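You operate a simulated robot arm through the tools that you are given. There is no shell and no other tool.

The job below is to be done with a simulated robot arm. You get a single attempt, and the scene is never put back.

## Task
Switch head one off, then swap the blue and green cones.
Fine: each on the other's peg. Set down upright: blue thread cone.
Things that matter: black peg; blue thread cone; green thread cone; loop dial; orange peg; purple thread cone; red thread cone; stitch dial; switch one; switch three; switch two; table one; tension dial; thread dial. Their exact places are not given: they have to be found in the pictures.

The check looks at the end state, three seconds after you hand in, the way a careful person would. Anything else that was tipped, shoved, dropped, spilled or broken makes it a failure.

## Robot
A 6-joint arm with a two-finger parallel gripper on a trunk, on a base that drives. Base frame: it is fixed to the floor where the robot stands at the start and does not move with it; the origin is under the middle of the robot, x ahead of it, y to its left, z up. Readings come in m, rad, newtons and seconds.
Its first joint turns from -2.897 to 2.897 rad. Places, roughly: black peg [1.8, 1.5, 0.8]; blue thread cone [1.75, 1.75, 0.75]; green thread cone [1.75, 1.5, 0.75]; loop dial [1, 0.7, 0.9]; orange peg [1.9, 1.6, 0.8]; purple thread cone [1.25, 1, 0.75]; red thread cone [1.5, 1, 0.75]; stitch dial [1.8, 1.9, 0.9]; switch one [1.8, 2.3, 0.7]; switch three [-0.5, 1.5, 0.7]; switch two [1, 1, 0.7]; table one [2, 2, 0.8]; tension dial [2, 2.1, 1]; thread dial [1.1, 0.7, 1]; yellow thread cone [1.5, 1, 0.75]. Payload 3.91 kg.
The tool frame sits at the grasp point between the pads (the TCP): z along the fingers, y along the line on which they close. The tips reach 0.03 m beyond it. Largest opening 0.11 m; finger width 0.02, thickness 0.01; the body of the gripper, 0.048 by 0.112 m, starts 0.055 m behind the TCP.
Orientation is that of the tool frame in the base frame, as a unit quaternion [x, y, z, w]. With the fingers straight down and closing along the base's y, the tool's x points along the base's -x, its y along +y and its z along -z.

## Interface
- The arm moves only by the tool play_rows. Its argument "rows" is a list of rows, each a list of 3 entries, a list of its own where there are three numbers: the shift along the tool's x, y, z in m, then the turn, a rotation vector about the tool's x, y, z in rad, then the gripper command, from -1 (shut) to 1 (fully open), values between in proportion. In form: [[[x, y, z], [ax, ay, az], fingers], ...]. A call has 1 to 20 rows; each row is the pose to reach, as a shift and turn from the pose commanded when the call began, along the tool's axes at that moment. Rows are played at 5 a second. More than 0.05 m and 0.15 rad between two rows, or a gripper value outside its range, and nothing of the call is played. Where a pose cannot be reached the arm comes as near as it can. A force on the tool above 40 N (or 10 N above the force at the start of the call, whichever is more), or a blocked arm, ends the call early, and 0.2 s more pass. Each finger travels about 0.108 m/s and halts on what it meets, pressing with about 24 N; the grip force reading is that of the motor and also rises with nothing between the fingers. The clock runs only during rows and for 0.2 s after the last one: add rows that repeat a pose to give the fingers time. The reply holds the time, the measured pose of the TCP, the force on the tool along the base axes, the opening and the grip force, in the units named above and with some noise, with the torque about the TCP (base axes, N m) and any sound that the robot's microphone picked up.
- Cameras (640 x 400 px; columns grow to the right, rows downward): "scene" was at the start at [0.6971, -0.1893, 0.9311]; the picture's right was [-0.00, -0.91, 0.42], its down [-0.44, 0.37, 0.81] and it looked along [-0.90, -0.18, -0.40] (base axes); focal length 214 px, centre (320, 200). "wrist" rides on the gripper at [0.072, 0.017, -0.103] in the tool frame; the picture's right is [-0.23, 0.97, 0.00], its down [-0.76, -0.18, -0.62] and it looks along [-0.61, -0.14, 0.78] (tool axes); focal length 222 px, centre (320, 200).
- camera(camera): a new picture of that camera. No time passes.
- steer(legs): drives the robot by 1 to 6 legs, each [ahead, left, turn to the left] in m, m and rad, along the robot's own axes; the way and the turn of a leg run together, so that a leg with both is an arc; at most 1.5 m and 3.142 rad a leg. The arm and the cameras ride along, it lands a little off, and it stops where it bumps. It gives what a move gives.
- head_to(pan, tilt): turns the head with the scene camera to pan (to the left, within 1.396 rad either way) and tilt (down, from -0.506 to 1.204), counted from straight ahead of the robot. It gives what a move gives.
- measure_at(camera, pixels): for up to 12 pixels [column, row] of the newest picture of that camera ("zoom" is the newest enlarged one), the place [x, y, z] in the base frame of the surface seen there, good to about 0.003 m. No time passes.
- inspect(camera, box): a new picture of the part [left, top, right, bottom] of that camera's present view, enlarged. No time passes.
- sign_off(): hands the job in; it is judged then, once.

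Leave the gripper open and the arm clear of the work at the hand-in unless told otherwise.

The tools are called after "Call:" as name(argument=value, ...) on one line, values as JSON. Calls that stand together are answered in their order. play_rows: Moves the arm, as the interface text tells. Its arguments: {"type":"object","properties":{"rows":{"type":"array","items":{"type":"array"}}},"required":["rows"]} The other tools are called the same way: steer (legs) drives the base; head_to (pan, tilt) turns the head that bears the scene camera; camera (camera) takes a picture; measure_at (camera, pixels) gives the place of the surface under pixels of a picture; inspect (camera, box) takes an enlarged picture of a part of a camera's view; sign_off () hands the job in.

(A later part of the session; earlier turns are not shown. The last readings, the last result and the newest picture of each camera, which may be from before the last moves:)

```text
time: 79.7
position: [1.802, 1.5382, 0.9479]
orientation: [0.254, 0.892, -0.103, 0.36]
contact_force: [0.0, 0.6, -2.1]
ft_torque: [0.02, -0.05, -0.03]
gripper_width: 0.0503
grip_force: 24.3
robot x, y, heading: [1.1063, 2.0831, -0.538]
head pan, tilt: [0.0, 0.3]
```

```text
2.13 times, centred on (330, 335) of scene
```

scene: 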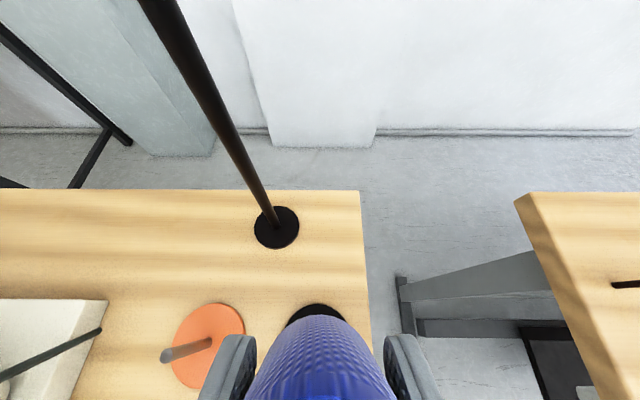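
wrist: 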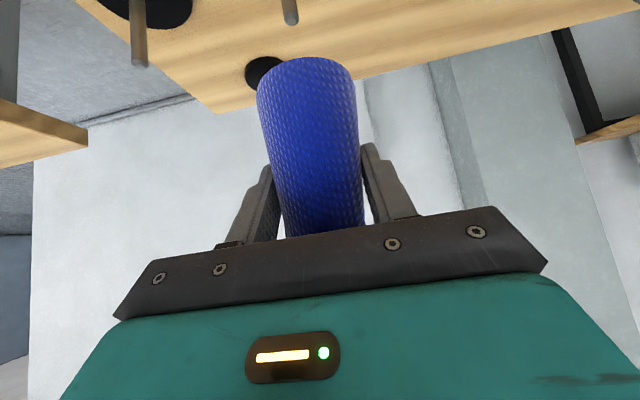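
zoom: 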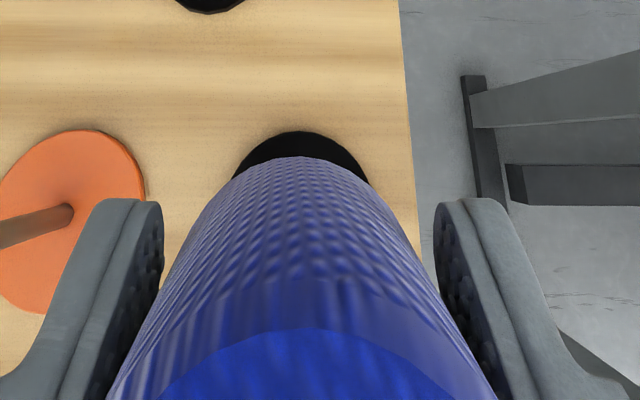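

The match is within about 0.3 mm: rod at column 248 / row 105, versus 246/104, and the disc arc at 233–369 versus 234–369. I'll lower straight down 4.2 cm to just above the rod tip and check again.

Call:
play_rows(rows=[[[0.0097, 0, 0.0101], [0, 0, 0], -1], [[0.0194, 0, 0.0202], [0, 0, 0], -1], [[0.0291, 0, 0.0304], [0, 0, 0], -1], [[0.0291, 0, 0.0304], [0, 0, 0], -1]])

Call:
camera(camera="wrist")

Call:
inspect(camera="wrist", box=[230, 0, 390, 100])

Call:
inspect(camera="scene", box=[180, 270, 480, 400])

```text
time: 80.7
position: [1.8006, 1.5363, 0.9069]
orientation: [0.254, 0.892, -0.102, 0.359]
contact_force: [-0.4, 0.2, -0.9]
ft_torque: [-0.01, 0.0, -0.01]
gripper_width: 0.0502
grip_force: 23.6
robot x, y, heading: [1.1078, 2.0834, -0.54]
head pan, tilt: [0.0, 0.3]
```

```text
taken
```

wrist: 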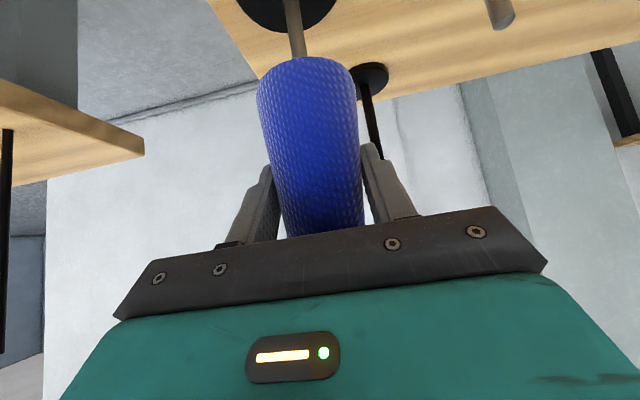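

```text
4.00 times, centred on (310, 50) of wrist
```

zoom: 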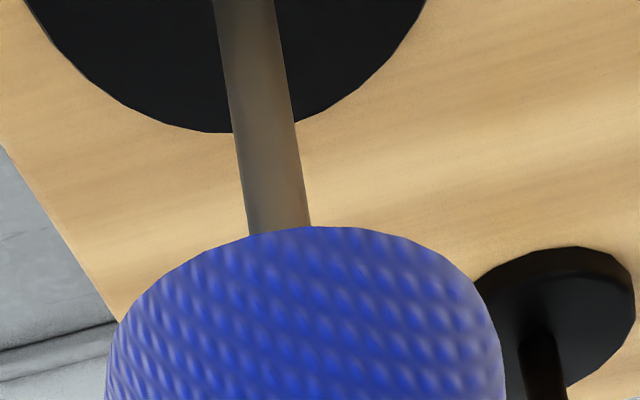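

```text
2.13 times, centred on (330, 335) of scene
```

zoom: 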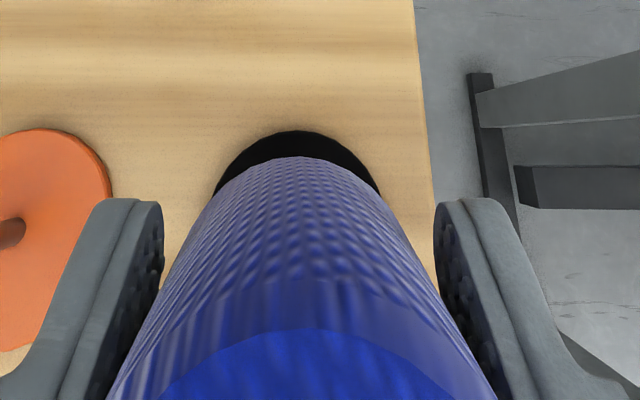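

The descent drifted about 1.5–2 mm to the right: the rod axis at row 18.75 is now at column 294.2 versus 292.0, and the reading a changed from 2.2474 to 2.2451. I'll correct 1.7 mm left and recheck before the rod enters.

Call:
play_rows(rows=[[[0, 0.0017, 0], [0, 0, 0], -1], [[0, 0.0017, 0], [0, 0, 0], -1], [[0, 0.0017, 0], [0, 0, 0], -1]])

Call:
inspect(camera="wrist", box=[230, 0, 390, 100])

Call:
inspect(camera="scene", box=[180, 270, 480, 400])

```text
time: 81.5
position: [1.8031, 1.5384, 0.9078]
orientation: [0.255, 0.892, -0.103, 0.359]
contact_force: [-0.1, 0.8, -1.1]
ft_torque: [0.01, 0.01, 0.02]
gripper_width: 0.0503
grip_force: 23.9
robot x, y, heading: [1.1063, 2.08, -0.538]
head pan, tilt: [0.0, 0.3]
```

```text
4.00 times, centred on (310, 50) of wrist
```

zoom: 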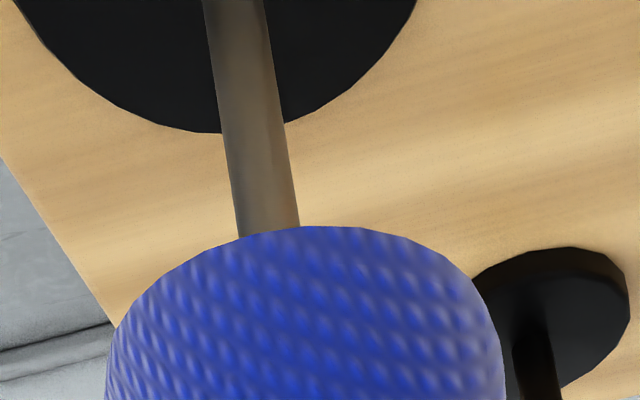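

```text
2.13 times, centred on (330, 335) of scene
```

zoom: 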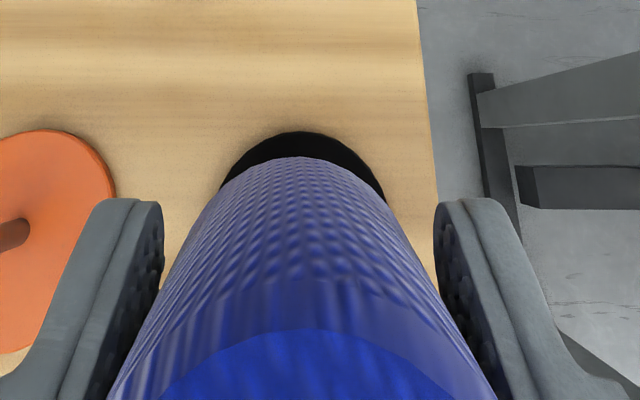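

The rod axis is back on the reference line (column 292.0 at row 18.75, reference 291.5). I'll descend 1.8 cm in small steps so the rod tip just enters the bore, watching the force.

Call:
play_rows(rows=[[[0.0028, -0.0004, 0.0029], [0, 0, 0], -1], [[0.0055, -0.0004, 0.0058], [0, 0, 0], -1], [[0.0083, -0.0004, 0.0087], [0, 0, 0], -1], [[0.0111, -0.0004, 0.0116], [0, 0, 0], -1], [[0.0125, -0.0004, 0.013], [0, 0, 0], -1], [[0.0125, -0.0004, 0.013], [0, 0, 0], -1]])

Call:
inspect(camera="wrist", box=[230, 0, 390, 100])

```text
time: 82.9
position: [1.8031, 1.5366, 0.8902]
orientation: [0.254, 0.892, -0.103, 0.359]
contact_force: [-0.1, 0.7, -1.4]
ft_torque: [-0.01, 0.03, 0.0]
gripper_width: 0.0503
grip_force: 24.5
robot x, y, heading: [1.1021, 2.0781, -0.541]
head pan, tilt: [0.0, 0.3]
```

```text
4.00 times, centred on (310, 50) of wrist
```

zoom: 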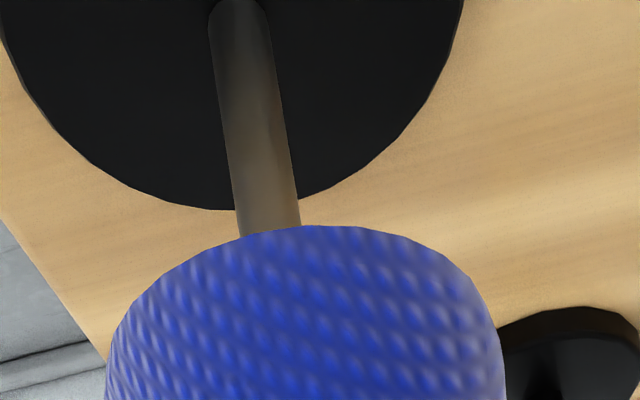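

The rod tip is inside the bore with no contact force. I'll keep descending: 4.8 cm in 1 cm steps.

Call:
play_rows(rows=[[[0.0055, 0, 0.0058], [0, 0, 0], -1], [[0.0111, 0, 0.0116], [0, 0, 0], -1], [[0.0166, 0, 0.0173], [0, 0, 0], -1], [[0.0222, 0, 0.0231], [0, 0, 0], -1], [[0.0277, 0, 0.0289], [0, 0, 0], -1], [[0.0333, 0, 0.0347], [0, 0, 0], -1], [[0.0333, 0, 0.0347], [0, 0, 0], -1]])

Call:
camera(camera="wrist")

```text
time: 84.5
position: [1.8021, 1.5373, 0.8422]
orientation: [0.254, 0.892, -0.103, 0.359]
contact_force: [0.1, -0.3, -1.9]
ft_torque: [-0.02, -0.02, 0.0]
gripper_width: 0.05
grip_force: 24.2
robot x, y, heading: [1.1041, 2.0821, -0.532]
head pan, tilt: [0.0, 0.3]
```

```text
taken
```

wrist: 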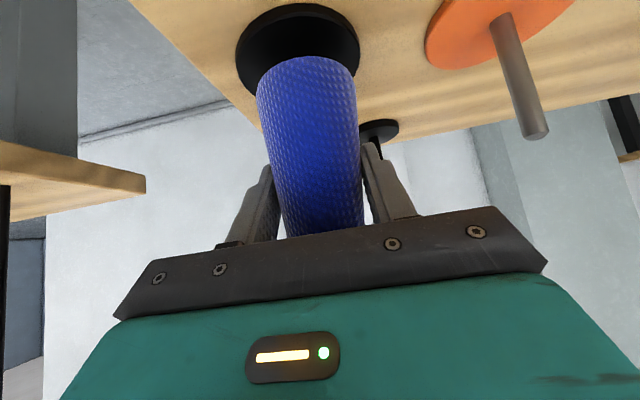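

At z 0.842 and still free, with about 11 mm left to the disc. I'll go down 10 mm, then in 1 mm steps until it seats.

Call:
play_rows(rows=[[[0.0035, 0, 0.0036], [0, 0, 0], -1], [[0.0066, 0, 0.0069], [0, 0, 0], -1], [[0.0073, 0, 0.0076], [0, 0, 0], -1], [[0.008, 0, 0.0083], [0, 0, 0], -1], [[0.0084, 0, 0.0087], [0, 0, 0], -1], [[0.0084, 0, 0.0087], [0, 0, 0], -1]])

```text
time: 85.9
position: [1.8029, 1.5369, 0.8315]
orientation: [0.253, 0.891, -0.104, 0.361]
contact_force: [3.4, 4.8, 16.6]
ft_torque: [-0.09, 0.04, -0.02]
gripper_width: 0.0502
grip_force: 23.6
robot x, y, heading: [1.1065, 2.08, -0.537]
head pan, tilt: [0.0, 0.3]
```

Seated: 16.6 N upward at z 0.8315, matching the resting height. I'll ease up 0.8 mm and open the fingers to 75 mm.

Call:
play_rows(rows=[[[-0.0005, 0, -0.0005], [0, 0, 0], -1], [[-0.0006, 0, -0.0006], [0, 0, 0], -0.1], [[-0.0006, 0, -0.0006], [0, 0, 0], 0.15], [[-0.0006, 0, -0.0006], [0, 0, 0], 0.364], [[-0.0006, 0, -0.0006], [0, 0, 0], 0.364]])

Call:
camera(camera="wrist")

Call:
camera(camera="scene")

```text
time: 87.1
position: [1.8022, 1.5382, 0.8307]
orientation: [0.253, 0.892, -0.102, 0.359]
contact_force: [0.4, -1.4, -0.2]
ft_torque: [0.02, -0.02, 0.04]
gripper_width: 0.0751
grip_force: 0.0
robot x, y, heading: [1.1052, 2.0836, -0.54]
head pan, tilt: [0.0, 0.3]
```

```text
taken
```

wrist: 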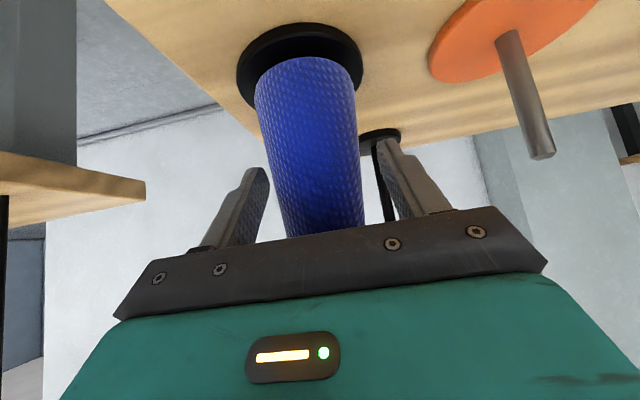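

```text
taken
```

scene: 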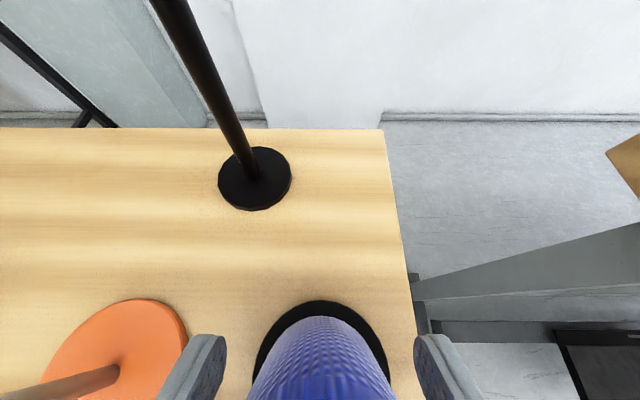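

The blue cone sits upright on the black peg. I'll back the open hand out along the tool axis, then rise.

Call:
play_rows(rows=[[[0, 0, -0.02], [0, 0, 0], 0.364], [[0, 0, -0.05], [0, 0, 0], 0.364], [[0, 0, -0.09], [0, 0, 0], 0.364], [[0, 0, -0.13], [0, 0, 0], 0.364], [[-0.02, 0.004, -0.16], [0, 0, 0], 0.364], [[-0.04, 0.008, -0.195], [0, 0, 0], 0.364], [[-0.04, 0.012, -0.23], [0, 0, 0], 0.364], [[-0.04, 0.012, -0.23], [0, 0, 0], 0.364]])

Call:
camera(camera="scene")

```text
time: 88.9
position: [1.6973, 1.6154, 1.0249]
orientation: [0.253, 0.892, -0.102, 0.36]
contact_force: [0.4, 0.5, 0.0]
ft_torque: [-0.03, 0.0, -0.01]
gripper_width: 0.075
grip_force: 0.0
robot x, y, heading: [1.107, 2.0815, -0.536]
head pan, tilt: [0.0, 0.3]
```

```text
taken
```

scene: 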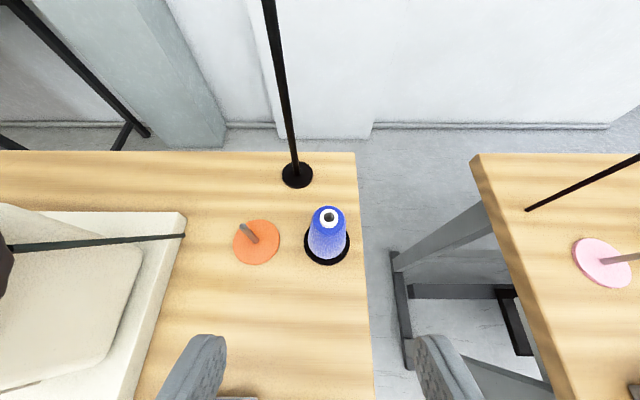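

The blue cone is properly on the black peg. I'll zoom in to check it and to measure the bare orange peg's rod and disc.

Call:
inspect(camera="scene", box=[220, 190, 370, 280])

```text
4.27 times, centred on (295, 235) of scene
```

zoom: 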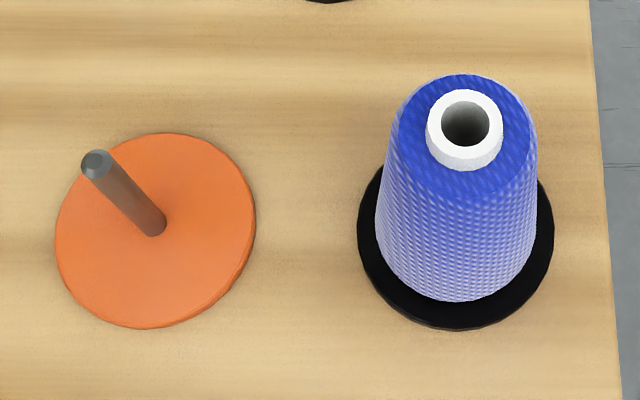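

Call:
measure_at(camera="zoom", pixels=[[96, 162], [125, 195], [152, 225], [62, 230], [248, 215], [155, 322], [155, 138], [85, 170], [225, 165], [90, 300], [220, 290]])

Call:
measure_at(camera="zoom", pixels=[[363, 240], [548, 225], [456, 325], [380, 190], [400, 305], [515, 300], [432, 124], [498, 124], [464, 95], [465, 125]])

```text
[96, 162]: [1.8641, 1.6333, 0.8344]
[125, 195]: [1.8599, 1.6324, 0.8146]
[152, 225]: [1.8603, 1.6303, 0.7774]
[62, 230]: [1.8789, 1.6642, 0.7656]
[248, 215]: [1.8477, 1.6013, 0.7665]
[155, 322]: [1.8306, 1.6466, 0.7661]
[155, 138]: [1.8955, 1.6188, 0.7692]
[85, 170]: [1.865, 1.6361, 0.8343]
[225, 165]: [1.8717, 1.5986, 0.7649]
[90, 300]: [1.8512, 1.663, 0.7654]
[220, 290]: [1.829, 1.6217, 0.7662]
```

```text
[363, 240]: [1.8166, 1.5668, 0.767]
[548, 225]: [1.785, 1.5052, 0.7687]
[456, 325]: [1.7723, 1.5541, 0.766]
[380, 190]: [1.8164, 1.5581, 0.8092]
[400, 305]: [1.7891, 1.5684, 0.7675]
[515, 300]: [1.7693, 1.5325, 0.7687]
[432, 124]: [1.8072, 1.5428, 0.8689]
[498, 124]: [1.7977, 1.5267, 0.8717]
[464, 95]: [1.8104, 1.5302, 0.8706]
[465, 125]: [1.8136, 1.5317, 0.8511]
```

Blue is seated on the black peg: rim centre (1.802,1.535), top at z 0.87. The orange peg centre is at (n 0.7535, a 2.360). Now I'll move above the parked green cone.

Call:
play_rows(rows=[[[0.027, 0.0002, -0.0154], [0, 0, 0], 0.364], [[0.054, 0.0004, -0.0308], [0, 0, 0], 0.364], [[0.081, 0.0006, -0.0463], [0, 0, 0], 0.364], [[0.1078, 0.0008, -0.0617], [0, 0, 0], 0.364], [[0.1078, 0.0008, -0.0617], [0, 0, 0], 0.364]])

Call:
camera(camera="scene")

Call:
inspect(camera="scene", box=[250, 290, 400, 400])

```text
time: 90.1
position: [1.5958, 1.68, 0.9949]
orientation: [0.254, 0.892, -0.103, 0.359]
contact_force: [0.1, -0.1, 0.2]
ft_torque: [0.0, 0.03, -0.03]
gripper_width: 0.075
grip_force: 0.0
robot x, y, heading: [1.1084, 2.0802, -0.541]
head pan, tilt: [0.0, 0.3]
```

```text
taken
```

scene: 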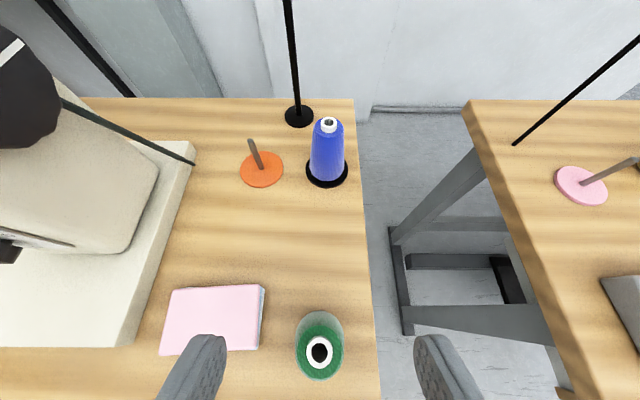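

```text
3.64 times, centred on (325, 345) of scene
```

zoom: 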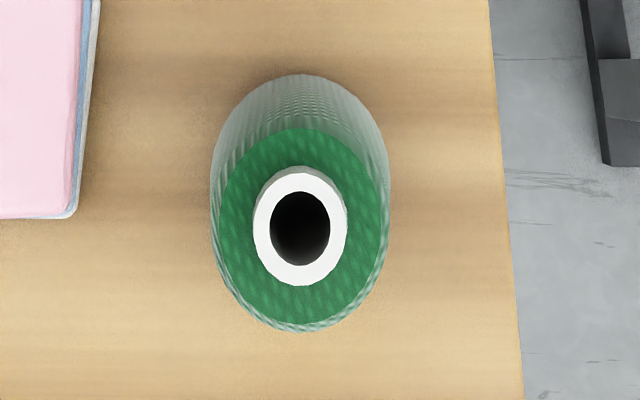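

I'll measure the green cone's white rim to centre the hand on it.

Call:
measure_at(camera="zoom", pixels=[[262, 228], [340, 228], [300, 178], [300, 275], [230, 230], [372, 225], [300, 140], [300, 312]])

```text
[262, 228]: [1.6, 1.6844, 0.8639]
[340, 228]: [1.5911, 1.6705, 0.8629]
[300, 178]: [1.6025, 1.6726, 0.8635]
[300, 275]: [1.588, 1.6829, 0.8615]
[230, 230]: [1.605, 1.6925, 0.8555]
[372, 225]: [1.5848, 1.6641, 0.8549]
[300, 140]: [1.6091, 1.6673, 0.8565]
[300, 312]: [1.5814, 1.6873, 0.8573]
```

The green axis is at (n 0.5008, a 2.2603), so I'm about 2 mm left of it. I'll shift right 1.8 mm and descend 0.17 m around it in 3.5 cm steps.

Call:
play_rows(rows=[[[0, -0.0018, 0], [0, 0, 0], 0.364], [[0.0242, -0.0018, 0.0253], [0, 0, 0], 0.364], [[0.0485, -0.0018, 0.0506], [0, 0, 0], 0.364], [[0.0727, -0.0018, 0.0759], [0, 0, 0], 0.364], [[0.097, -0.0018, 0.1012], [0, 0, 0], 0.364], [[0.1109, -0.0018, 0.1157], [0, 0, 0], 0.364], [[0.1178, -0.0018, 0.1229], [0, 0, 0], 0.364], [[0.1178, -0.0018, 0.1229], [0, 0, 0], 0.364]])

Call:
camera(camera="wrist")

Call:
camera(camera="scene")

```text
time: 91.9
position: [1.5969, 1.6796, 0.8236]
orientation: [0.254, 0.892, -0.103, 0.36]
contact_force: [0.5, 0.4, -0.3]
ft_torque: [-0.01, 0.01, 0.02]
gripper_width: 0.0751
grip_force: 0.0
robot x, y, heading: [1.1066, 2.0809, -0.542]
head pan, tilt: [0.0, 0.3]
```

```text
taken
```

wrist: 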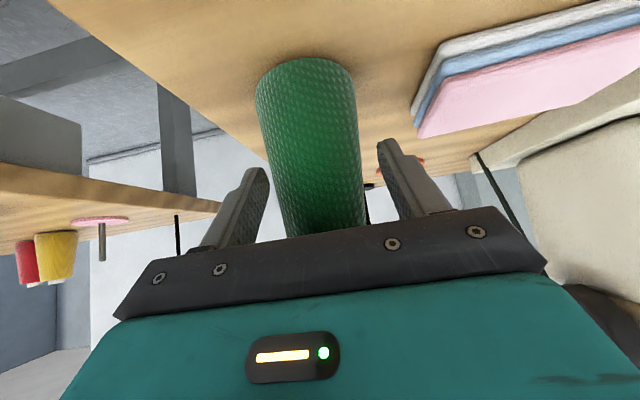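

```text
taken
```

scene: 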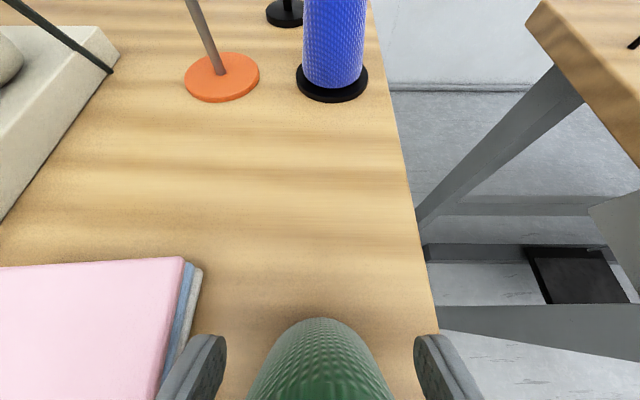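

The cone sits where it was when I last held it in both views. I'll close the gripper.

Call:
play_rows(rows=[[[0, 0, 0], [0, 0, 0], 0.1], [[0, 0, 0], [0, 0, 0], -0.3], [[0, 0, 0], [0, 0, 0], -1], [[0, 0, 0], [0, 0, 0], -1], [[0, 0, 0], [0, 0, 0], -1]])

Call:
inspect(camera="wrist", box=[230, 0, 390, 100])

Call:
inspect(camera="scene", box=[180, 270, 480, 400])

```text
time: 93.1
position: [1.5948, 1.6797, 0.8223]
orientation: [0.254, 0.892, -0.102, 0.359]
contact_force: [1.0, 0.4, 0.7]
ft_torque: [0.03, -0.02, 0.0]
gripper_width: 0.0505
grip_force: 23.4
robot x, y, heading: [1.1019, 2.0823, -0.534]
head pan, tilt: [0.0, 0.3]
```

```text
4.00 times, centred on (310, 50) of wrist
```

zoom: 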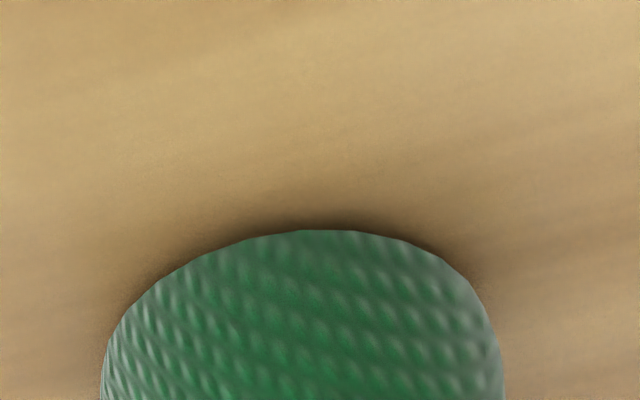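

```text
2.13 times, centred on (330, 335) of scene
```

zoom: 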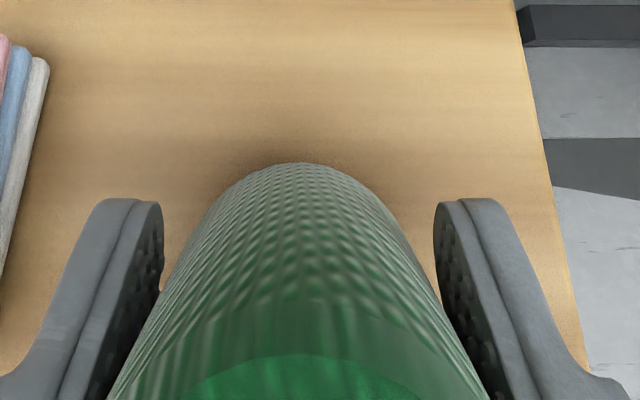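

I have a firm hold on green (50.5 mm). Compared with blue, it sits about 2 mm nearer to me in the fingers and about 1.6 mm higher, which I'll allow for. I'll lift straight up 0.145 m.

Call:
play_rows(rows=[[[-0.0069, 0, -0.0072], [0, 0, 0], -1], [[-0.0139, 0, -0.0145], [0, 0, 0], -1], [[-0.0346, 0, -0.0361], [0, 0, 0], -1], [[-0.0554, 0, -0.0578], [0, 0, 0], -1], [[-0.0762, 0, -0.0795], [0, 0, 0], -1], [[-0.097, 0, -0.1012], [0, 0, 0], -1], [[-0.1005, 0, -0.1048], [0, 0, 0], -1], [[-0.1005, 0, -0.1048], [0, 0, 0], -1]])

Call:
camera(camera="wrist")

```text
time: 94.9
position: [1.5943, 1.6789, 0.9678]
orientation: [0.253, 0.893, -0.102, 0.359]
contact_force: [0.6, 1.1, -1.5]
ft_torque: [-0.01, 0.0, -0.04]
gripper_width: 0.0503
grip_force: 24.1
robot x, y, heading: [1.1071, 2.0785, -0.537]
head pan, tilt: [0.0, 0.3]
```

```text
taken
```

wrist: 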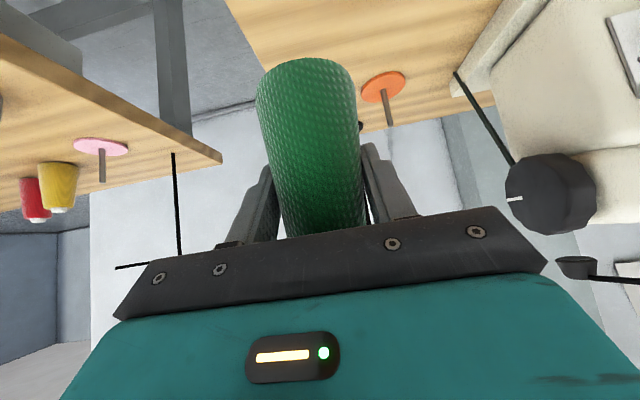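

I'll carry green over to above the orange peg (n 0.753, a 2.362, z 0.952).

Call:
play_rows(rows=[[[-0.0215, 0.013, 0.0233], [0, 0, 0], -1], [[-0.0429, 0.026, 0.0466], [0, 0, 0], -1], [[-0.0644, 0.039, 0.0699], [0, 0, 0], -1], [[-0.0859, 0.052, 0.0932], [0, 0, 0], -1], [[-0.1073, 0.0649, 0.1165], [0, 0, 0], -1], [[-0.1288, 0.0779, 0.1398], [0, 0, 0], -1], [[-0.1502, 0.0909, 0.1631], [0, 0, 0], -1], [[-0.1717, 0.1039, 0.1864], [0, 0, 0], -1], [[-0.1717, 0.1039, 0.1864], [0, 0, 0], -1]])

Call:
inspect(camera="wrist", box=[230, 0, 390, 100])

Call:
inspect(camera="scene", box=[180, 270, 480, 400])

```text
time: 96.9
position: [1.8681, 1.6333, 0.9537]
orientation: [0.252, 0.893, -0.101, 0.36]
contact_force: [0.6, 0.4, -2.2]
ft_torque: [0.01, -0.01, 0.04]
gripper_width: 0.0505
grip_force: 24.0
robot x, y, heading: [1.1057, 2.0808, -0.537]
head pan, tilt: [0.0, 0.3]
```

```text
4.00 times, centred on (310, 50) of wrist
```

zoom: 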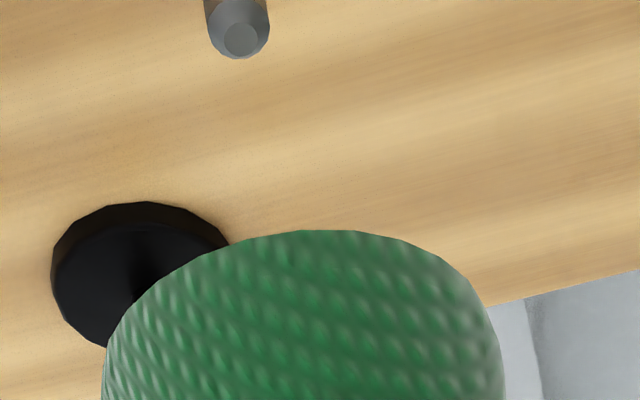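

```text
2.13 times, centred on (330, 335) of scene
```

zoom: 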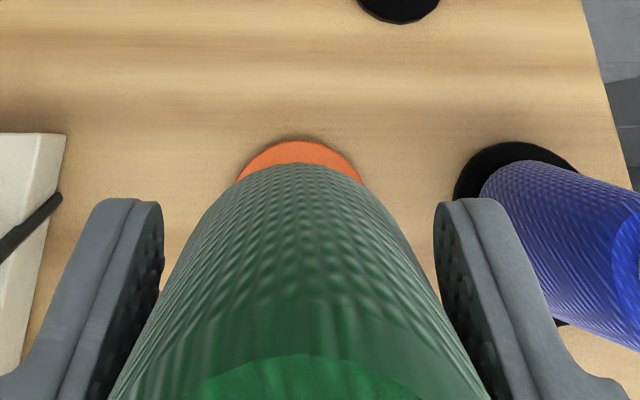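

I'm about 4 mm too far forward: the reading n is 0.757, and the disc arc is at row 140 versus the wanted ~134. Laterally the rod is on line. To place it precisely, I'll measure the rod tip and the held cone's surface in the same wrist zoom.

Call:
inspect(camera="wrist", box=[230, 0, 390, 100])

Call:
measure_at(camera="zoom", pixels=[[225, 15], [240, 15], [255, 15], [228, 30], [240, 30], [252, 30], [230, 42], [240, 45], [250, 42], [235, 36], [245, 36], [240, 22]])

Call:
measure_at(camera="zoom", pixels=[[120, 370], [140, 340], [170, 305], [210, 280], [250, 260], [300, 250], [350, 250], [400, 260], [440, 285], [465, 310], [480, 340], [490, 370]])

Call:
measure_at(camera="zoom", pixels=[[115, 390], [150, 380], [190, 370], [230, 360], [270, 355], [310, 350], [350, 345], [390, 345], [430, 350], [460, 355], [485, 365], [495, 380]])

```text
4.00 times, centred on (310, 50) of wrist
```

zoom: 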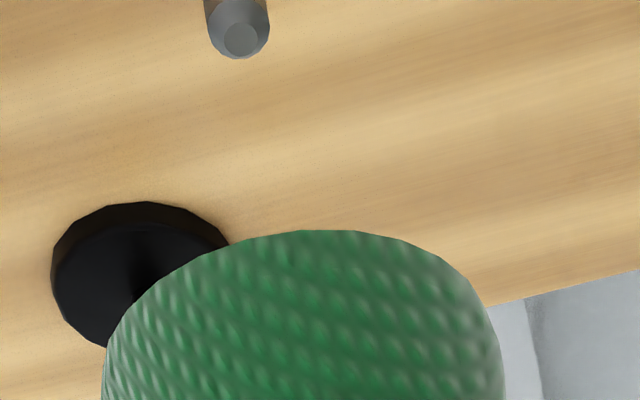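

```text
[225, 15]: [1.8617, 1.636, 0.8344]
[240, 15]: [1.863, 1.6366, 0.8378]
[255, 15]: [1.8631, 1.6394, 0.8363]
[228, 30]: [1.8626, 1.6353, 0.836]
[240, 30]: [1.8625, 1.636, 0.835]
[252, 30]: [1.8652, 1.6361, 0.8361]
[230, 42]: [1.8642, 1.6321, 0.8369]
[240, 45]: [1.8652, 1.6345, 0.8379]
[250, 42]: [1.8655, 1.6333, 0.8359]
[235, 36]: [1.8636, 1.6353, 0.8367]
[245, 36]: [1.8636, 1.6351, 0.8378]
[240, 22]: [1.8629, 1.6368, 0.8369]
```

```text
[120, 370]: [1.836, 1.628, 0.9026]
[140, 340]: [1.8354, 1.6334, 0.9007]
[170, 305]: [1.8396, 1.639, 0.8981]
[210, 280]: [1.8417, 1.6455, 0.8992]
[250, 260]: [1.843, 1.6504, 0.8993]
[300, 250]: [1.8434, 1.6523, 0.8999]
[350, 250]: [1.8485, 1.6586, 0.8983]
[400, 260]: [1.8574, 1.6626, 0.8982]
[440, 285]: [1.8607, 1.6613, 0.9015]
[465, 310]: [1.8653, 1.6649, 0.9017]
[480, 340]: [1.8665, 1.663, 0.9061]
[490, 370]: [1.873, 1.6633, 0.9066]
```

```text
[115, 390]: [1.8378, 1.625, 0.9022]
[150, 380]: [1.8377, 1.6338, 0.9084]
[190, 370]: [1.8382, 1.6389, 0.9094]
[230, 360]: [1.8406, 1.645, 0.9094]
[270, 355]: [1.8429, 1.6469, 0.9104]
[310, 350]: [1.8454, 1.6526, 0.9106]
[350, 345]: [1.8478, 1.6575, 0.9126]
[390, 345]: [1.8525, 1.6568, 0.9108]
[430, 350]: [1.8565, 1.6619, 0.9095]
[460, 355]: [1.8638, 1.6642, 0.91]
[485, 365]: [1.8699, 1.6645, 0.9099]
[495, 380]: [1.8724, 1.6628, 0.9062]
```

From the same wrist view:
- The rod axis comes out at (n 0.754, a 2.362) and the held cone's axis at (n 0.755, a 2.3625).
- The image comparison puts me about 2 mm too far forward.

I'll correct by 1.3 mm back and 0.6 mm right while descending 4.7 cm to just above the rod, then measure again.

Call:
play_rows(rows=[[[0.0009, -0.0006, -0.0009], [0, 0, 0], -1], [[0.012, -0.0006, 0.0106], [0, 0, 0], -1], [[0.0231, -0.0006, 0.0222], [0, 0, 0], -1], [[0.0335, -0.0006, 0.0331], [0, 0, 0], -1], [[0.0335, -0.0006, 0.0331], [0, 0, 0], -1]])

Call:
inspect(camera="scene", box=[180, 270, 480, 400])

Call:
inspect(camera="wrist", box=[230, 0, 390, 100])

```text
time: 98.1
position: [1.8647, 1.6328, 0.9059]
orientation: [0.253, 0.892, -0.102, 0.36]
contact_force: [-0.6, 0.4, -1.4]
ft_torque: [-0.02, 0.0, -0.01]
gripper_width: 0.0502
grip_force: 23.4
robot x, y, heading: [1.1051, 2.0818, -0.537]
head pan, tilt: [0.0, 0.3]
```

```text
2.13 times, centred on (330, 335) of scene
```

zoom: 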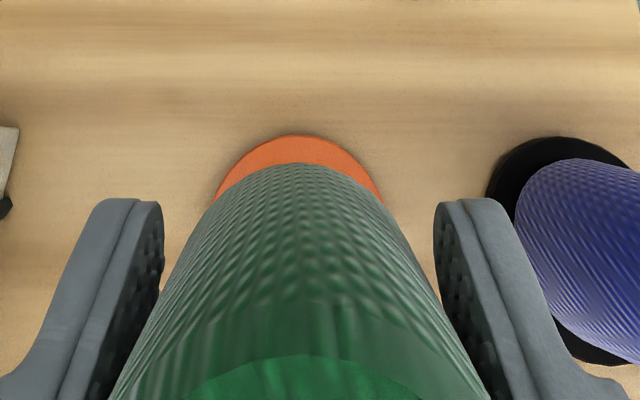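

```text
4.00 times, centred on (310, 50) of wrist
```

zoom: 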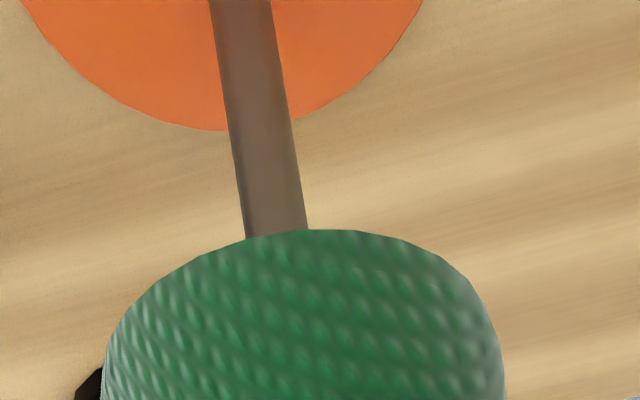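

The rod is about 1 mm left of the reference line (column 252.5 versus about 247 at zoom row 75). The disc-to-cone gap in the scene zoom (27 px versus 26 px) shows the forward position is right. I'll double-check with measurements of the rod and cone here.

Call:
measure_at(camera="zoom", pixels=[[243, 20], [245, 40], [248, 55], [252, 75], [255, 95], [258, 115], [261, 135], [264, 155], [267, 175], [270, 195], [272, 210], [274, 222]])

Call:
measure_at(camera="zoom", pixels=[[112, 390], [125, 360], [150, 330], [185, 300], [230, 280], [280, 265], [330, 260], [380, 265], [420, 285], [455, 315], [480, 350], [495, 385]])

Call:
measure_at(camera="zoom", pixels=[[110, 380], [130, 345], [160, 315], [205, 290], [250, 275], [300, 265], [350, 262], [400, 275], [440, 300], [470, 335], [488, 365], [498, 395]])

```text
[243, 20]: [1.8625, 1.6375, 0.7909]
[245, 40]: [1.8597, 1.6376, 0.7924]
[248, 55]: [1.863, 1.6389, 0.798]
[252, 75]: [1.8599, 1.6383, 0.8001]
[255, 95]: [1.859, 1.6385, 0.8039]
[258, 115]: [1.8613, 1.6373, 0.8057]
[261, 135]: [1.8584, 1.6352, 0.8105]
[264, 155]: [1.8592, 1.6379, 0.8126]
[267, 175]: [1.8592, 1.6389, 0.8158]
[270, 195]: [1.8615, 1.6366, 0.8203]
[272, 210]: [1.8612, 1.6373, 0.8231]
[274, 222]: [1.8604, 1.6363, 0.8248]
```

```text
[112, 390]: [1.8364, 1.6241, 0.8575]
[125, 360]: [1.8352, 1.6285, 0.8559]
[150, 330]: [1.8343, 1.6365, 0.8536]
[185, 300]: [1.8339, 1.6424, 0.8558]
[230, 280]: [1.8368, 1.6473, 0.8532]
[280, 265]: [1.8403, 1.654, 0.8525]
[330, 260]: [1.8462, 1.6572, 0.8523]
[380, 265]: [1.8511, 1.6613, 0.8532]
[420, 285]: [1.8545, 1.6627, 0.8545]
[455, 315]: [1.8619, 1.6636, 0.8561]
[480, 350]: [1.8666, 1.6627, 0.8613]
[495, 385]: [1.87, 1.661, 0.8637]
```

```text
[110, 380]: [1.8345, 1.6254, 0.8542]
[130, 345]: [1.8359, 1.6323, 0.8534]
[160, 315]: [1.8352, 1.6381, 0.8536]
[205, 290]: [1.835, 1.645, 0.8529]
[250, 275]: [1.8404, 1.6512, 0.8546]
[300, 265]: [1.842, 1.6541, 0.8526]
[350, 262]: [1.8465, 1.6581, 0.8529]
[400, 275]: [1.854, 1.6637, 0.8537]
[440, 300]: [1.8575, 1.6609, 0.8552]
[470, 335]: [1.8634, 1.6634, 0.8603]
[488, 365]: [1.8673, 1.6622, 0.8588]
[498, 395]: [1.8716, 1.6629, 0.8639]
```

The measurements agree to about 2 mm: the rod relative to the cone axis is about (+1–2 mm forward, +1 mm left). I'll correct by 1.2 mm forward and 1 mm left, and check again.

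Call:
play_rows(rows=[[[-0.0009, 0.001, 0.0008], [0, 0, 0], -1], [[-0.0009, 0.001, 0.0008], [0, 0, 0], -1], [[-0.0009, 0.001, 0.0008], [0, 0, 0], -1]])

Call:
inspect(camera="scene", box=[180, 270, 480, 400])

Call:
inspect(camera="wrist", box=[230, 0, 390, 100])

```text
time: 98.9
position: [1.8678, 1.6339, 0.9063]
orientation: [0.254, 0.892, -0.103, 0.359]
contact_force: [0.7, -0.1, -1.3]
ft_torque: [0.0, 0.04, 0.02]
gripper_width: 0.0501
grip_force: 24.1
robot x, y, heading: [1.1, 2.0832, -0.541]
head pan, tilt: [0.0, 0.3]
```

```text
2.13 times, centred on (330, 335) of scene
```

zoom: 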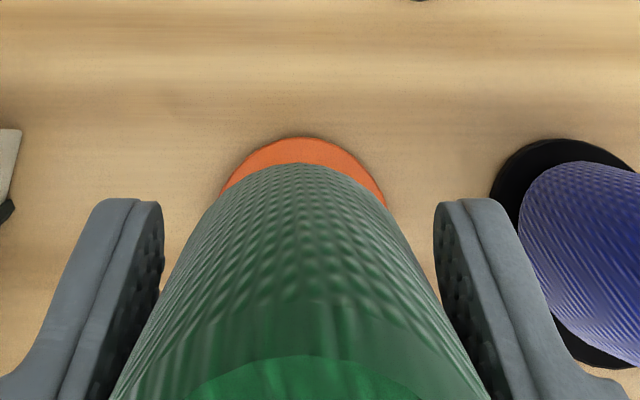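

```text
4.00 times, centred on (310, 50) of wrist
```

zoom: 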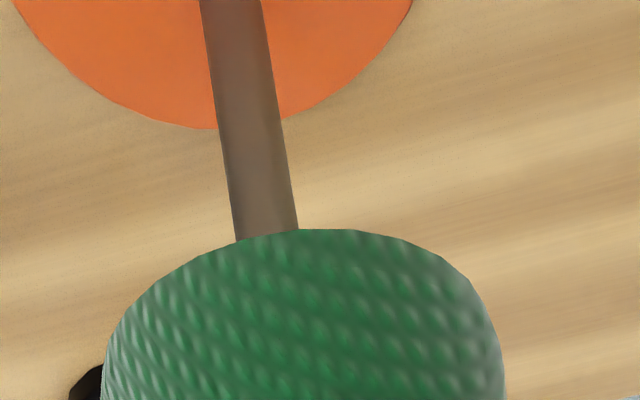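

The rod is on line now (columns 265.5/243 versus the wanted about 266.5/245.5), and the disc arc is centred at 303.5, as it was for blue. I'll descend 1.8 cm gently so the rod enters the bore.

Call:
play_rows(rows=[[[0.0028, 0, 0.0029], [0, 0, 0], -1], [[0.0055, 0, 0.0058], [0, 0, 0], -1], [[0.0083, 0, 0.0087], [0, 0, 0], -1], [[0.0111, 0, 0.0116], [0, 0, 0], -1], [[0.0125, 0, 0.013], [0, 0, 0], -1], [[0.0125, 0, 0.013], [0, 0, 0], -1]])

Call:
inspect(camera="wrist", box=[230, 0, 390, 100])

```text
time: 100.3
position: [1.8657, 1.6339, 0.8876]
orientation: [0.254, 0.892, -0.103, 0.359]
contact_force: [0.8, 0.1, -2.0]
ft_torque: [-0.02, -0.02, 0.01]
gripper_width: 0.0503
grip_force: 24.3
robot x, y, heading: [1.1089, 2.0807, -0.534]
head pan, tilt: [0.0, 0.3]
```

```text
4.00 times, centred on (310, 50) of wrist
```

zoom: 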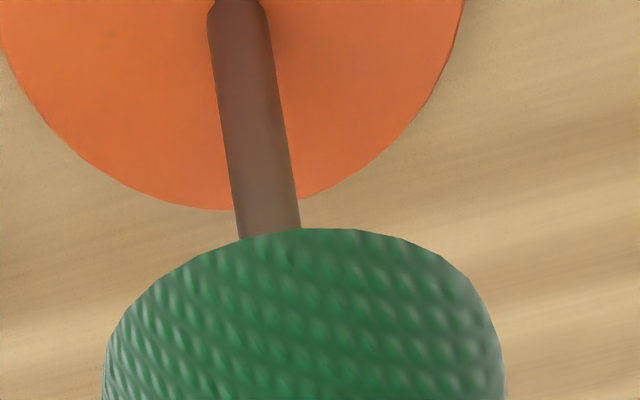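

The rod has entered by about 1 cm, with no contact force and the same picture as with blue. I'll continue down 4.7 cm.

Call:
play_rows(rows=[[[0.0055, 0, 0.0058], [0, 0, 0], -1], [[0.0111, 0, 0.0116], [0, 0, 0], -1], [[0.0166, 0, 0.0173], [0, 0, 0], -1], [[0.0222, 0, 0.0231], [0, 0, 0], -1], [[0.0277, 0, 0.0289], [0, 0, 0], -1], [[0.0326, 0, 0.034], [0, 0, 0], -1], [[0.0326, 0, 0.034], [0, 0, 0], -1]])

Call:
camera(camera="wrist")

```text
time: 101.9
position: [1.8653, 1.635, 0.8402]
orientation: [0.254, 0.892, -0.103, 0.359]
contact_force: [-0.7, -0.6, -1.5]
ft_torque: [0.02, -0.01, 0.0]
gripper_width: 0.0502
grip_force: 24.1
robot x, y, heading: [1.1047, 2.081, -0.538]
head pan, tilt: [0.0, 0.3]
```

```text
taken
```

wrist: 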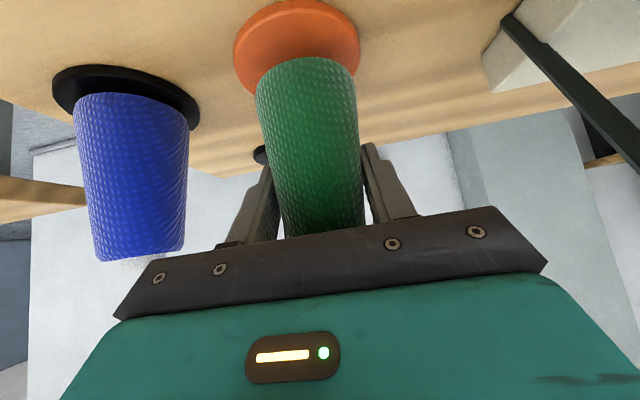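

At z 0.840 and still free. I'll go the last ~11 mm, finishing in 1 mm steps until it seats.

Call:
play_rows(rows=[[[0.0035, 0, 0.0036], [0, 0, 0], -1], [[0.0062, 0, 0.0065], [0, 0, 0], -1], [[0.0069, 0, 0.0072], [0, 0, 0], -1], [[0.0076, 0, 0.008], [0, 0, 0], -1], [[0.0081, 0, 0.0085], [0, 0, 0], -1], [[0.0081, 0, 0.0085], [0, 0, 0], -1]])

```text
time: 103.3
position: [1.8656, 1.6332, 0.8304]
orientation: [0.254, 0.892, -0.102, 0.359]
contact_force: [-0.2, -0.9, 0.3]
ft_torque: [-0.04, 0.02, 0.02]
gripper_width: 0.0504
grip_force: 23.4
robot x, y, heading: [1.1058, 2.0823, -0.535]
head pan, tilt: [0.0, 0.3]
```

The weight is just coming off (0.3 N). Another 1.5 mm in half-millimetre steps.

Call:
play_rows(rows=[[[0.0004, 0, 0.0004], [0, 0, 0], -1], [[0.0007, 0, 0.0007], [0, 0, 0], -1], [[0.001, 0, 0.0011], [0, 0, 0], -1], [[0.001, 0, 0.0011], [0, 0, 0], -1]])

Call:
camera(camera="wrist")

```text
time: 104.3
position: [1.8653, 1.6358, 0.829]
orientation: [0.254, 0.892, -0.103, 0.36]
contact_force: [-0.4, -1.0, 14.3]
ft_torque: [-0.35, 0.26, -0.01]
gripper_width: 0.0502
grip_force: 24.0
robot x, y, heading: [1.1068, 2.0826, -0.545]
head pan, tilt: [0.0, 0.3]
```

```text
taken
```

wrist: 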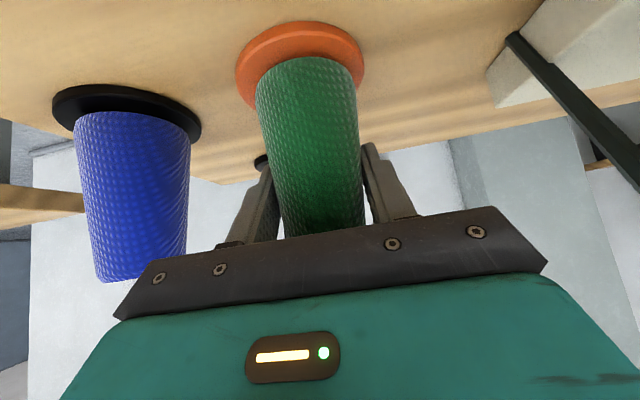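

Seated: 14 N upward at z 0.829, as expected. I'll ease off 0.7 mm and open the fingers to 75 mm.

Call:
play_rows(rows=[[[-0.0004, 0, -0.0004], [0, 0, 0], -1], [[-0.0005, 0, -0.0005], [0, 0, 0], -0.1], [[-0.0005, 0, -0.0005], [0, 0, 0], 0.15], [[-0.0005, 0, -0.0005], [0, 0, 0], 0.364], [[-0.0005, 0, -0.0005], [0, 0, 0], 0.364]])

Call:
camera(camera="wrist")

Call:
camera(camera="scene")

```text
time: 105.5
position: [1.8672, 1.6343, 0.8276]
orientation: [0.253, 0.892, -0.102, 0.36]
contact_force: [-0.7, 0.8, -0.1]
ft_torque: [-0.04, -0.02, 0.0]
gripper_width: 0.0749
grip_force: 0.1
robot x, y, heading: [1.1081, 2.0795, -0.541]
head pan, tilt: [0.0, 0.3]
```

```text
taken
```

wrist: 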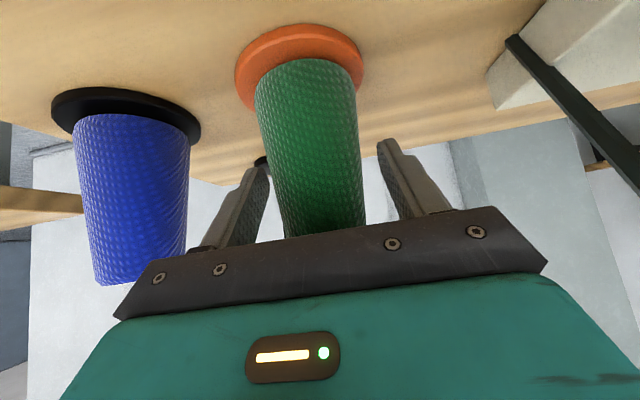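

```text
taken
```

scene: 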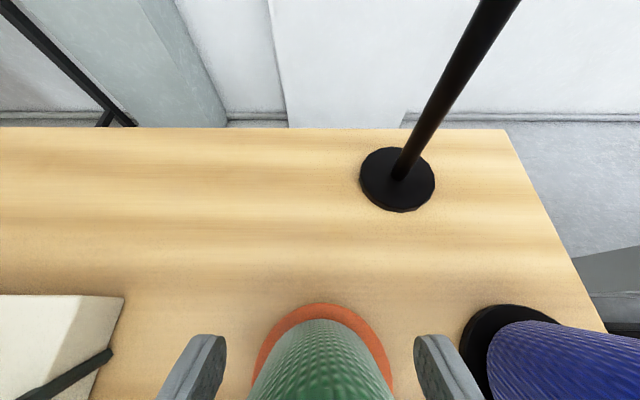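

Green stands on the orange peg and the fingers are clear on both sides. I'll back out along the tool axis and rise.

Call:
play_rows(rows=[[[0, 0, -0.02], [0, 0, 0], 0.364], [[0, 0, -0.05], [0, 0, 0], 0.364], [[0, 0, -0.09], [0, 0, 0], 0.364], [[0, 0, -0.13], [0, 0, 0], 0.364], [[-0.02, 0, -0.16], [0, 0, 0], 0.364], [[-0.04, 0, -0.195], [0, 0, 0], 0.364], [[-0.05, 0, -0.23], [0, 0, 0], 0.6], [[-0.05, 0, -0.25], [0, 0, 0], 1], [[-0.05, 0, -0.25], [0, 0, 0], 1]])

Call:
camera(camera="scene")

Call:
inspect(camera="scene", box=[240, 150, 440, 290])

```text
time: 107.5
position: [1.7479, 1.7078, 1.0435]
orientation: [0.253, 0.892, -0.102, 0.36]
contact_force: [0.2, -0.9, -0.6]
ft_torque: [0.02, 0.01, 0.01]
gripper_width: 0.1101
grip_force: 0.0
robot x, y, heading: [1.1083, 2.0782, -0.54]
head pan, tilt: [0.0, 0.3]
```

```text
taken
```

scene: 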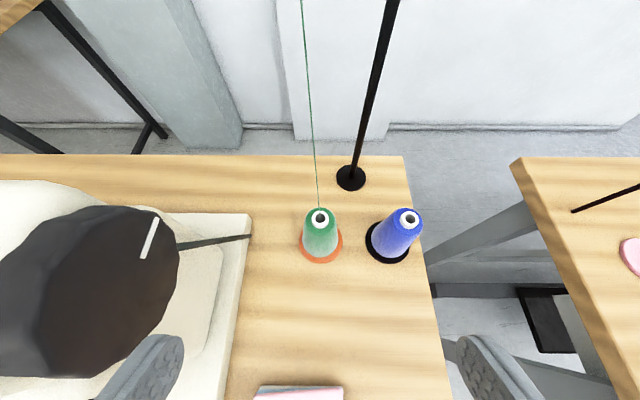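

```text
2.86 times, centred on (340, 220) of scene
```

zoom: 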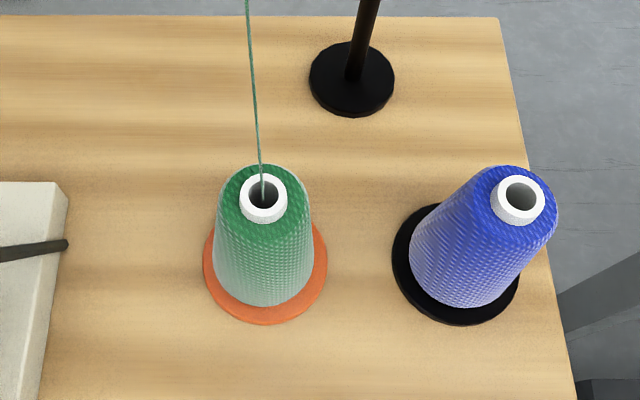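

The swap looks right: green is on the orange peg (a thread now runs from it) and blue is on the black peg. I'll measure the rims to confirm both are upright and seated, then shift the hand right and up, away from the handwheel.

Call:
measure_at(camera="zoom", pixels=[[245, 196], [282, 196], [263, 180], [263, 215], [498, 197], [540, 197], [520, 180], [518, 215], [265, 312], [455, 312]])

Call:
play_rows(rows=[[[-0.02, -0.02, -0.02], [0, 0, 0], 1], [[-0.03, -0.05, -0.03], [0, 0, 0], 1], [[-0.04, -0.08, -0.04], [0, 0, 0], 1], [[-0.04, -0.08, -0.04], [0, 0, 0], 1]])

```text
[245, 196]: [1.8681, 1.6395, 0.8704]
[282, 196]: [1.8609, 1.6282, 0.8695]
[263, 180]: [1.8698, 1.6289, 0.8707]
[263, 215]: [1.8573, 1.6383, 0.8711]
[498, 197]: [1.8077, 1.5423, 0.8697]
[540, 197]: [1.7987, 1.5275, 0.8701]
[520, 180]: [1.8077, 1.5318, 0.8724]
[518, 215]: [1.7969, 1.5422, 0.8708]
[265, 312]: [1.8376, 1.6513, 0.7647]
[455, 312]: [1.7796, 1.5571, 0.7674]
```

```text
time: 108.5
position: [1.7062, 1.6372, 1.0999]
orientation: [0.254, 0.892, -0.102, 0.359]
contact_force: [1.3, -0.3, -0.1]
ft_torque: [-0.03, 0.01, 0.0]
gripper_width: 0.11
grip_force: 0.2
robot x, y, heading: [1.1062, 2.0842, -0.536]
head pan, tilt: [0.0, 0.3]
```

Both rims are level at z≈0.870 and centred on their pegs: green (1.864,1.634) on orange, blue (1.803,1.536) on black. I'll back the base away from the table and take a final look at the whole table and the switch.

Call:
steer(legs=[[-0.5, 0, 0]])

Call:
head_to(pan=0.2, tilt=-0.1)

Call:
camera(camera="scene")

```text
time: 111.4
position: [1.2765, 1.8966, 1.1012]
orientation: [0.251, 0.893, -0.102, 0.36]
contact_force: [0.8, 0.3, -1.2]
ft_torque: [-0.01, 0.02, -0.02]
gripper_width: 0.1101
grip_force: 0.0
robot x, y, heading: [0.6757, 2.3369, -0.529]
head pan, tilt: [0.0, 0.3]
```

```text
time: 112.3
position: [1.2759, 1.8975, 1.1]
orientation: [0.251, 0.893, -0.102, 0.36]
contact_force: [0.3, -0.4, 0.5]
ft_torque: [-0.03, 0.03, 0.0]
gripper_width: 0.1101
grip_force: 0.1
robot x, y, heading: [0.6725, 2.339, -0.53]
head pan, tilt: [0.201, -0.099]
```

```text
taken
```

scene: 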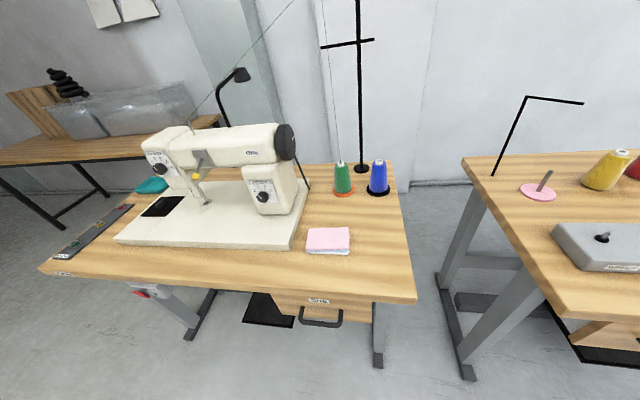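

Everything stands as it should, with green at (342,180) and blue at (378,178). I'll zoom in on the cones and the switch for a last check.

Call:
inspect(camera="scene", box=[300, 130, 430, 260])

Call:
inspect(camera="scene", box=[115, 265, 205, 325])

```text
3.08 times, centred on (365, 195) of scene
```

zoom: 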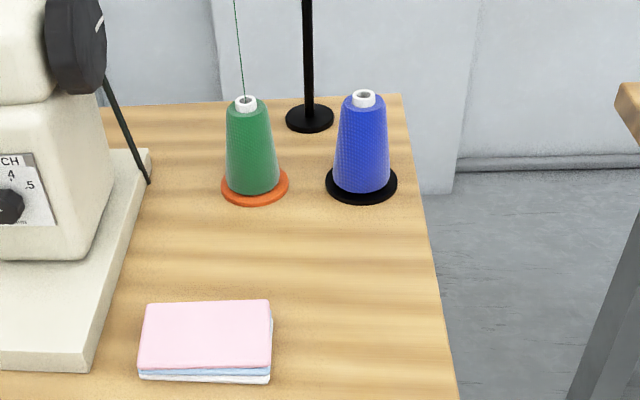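

```text
6.67 times, centred on (160, 295) of scene
```

zoom: 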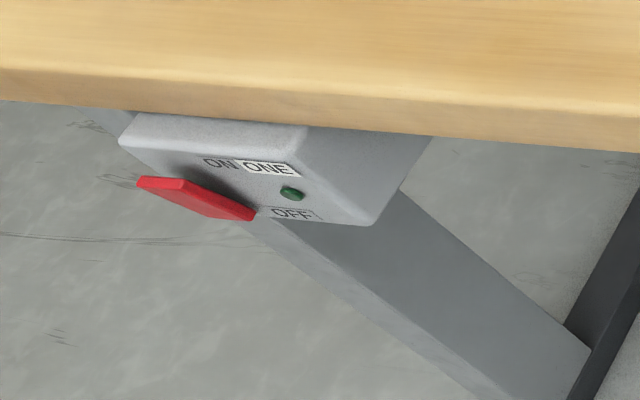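

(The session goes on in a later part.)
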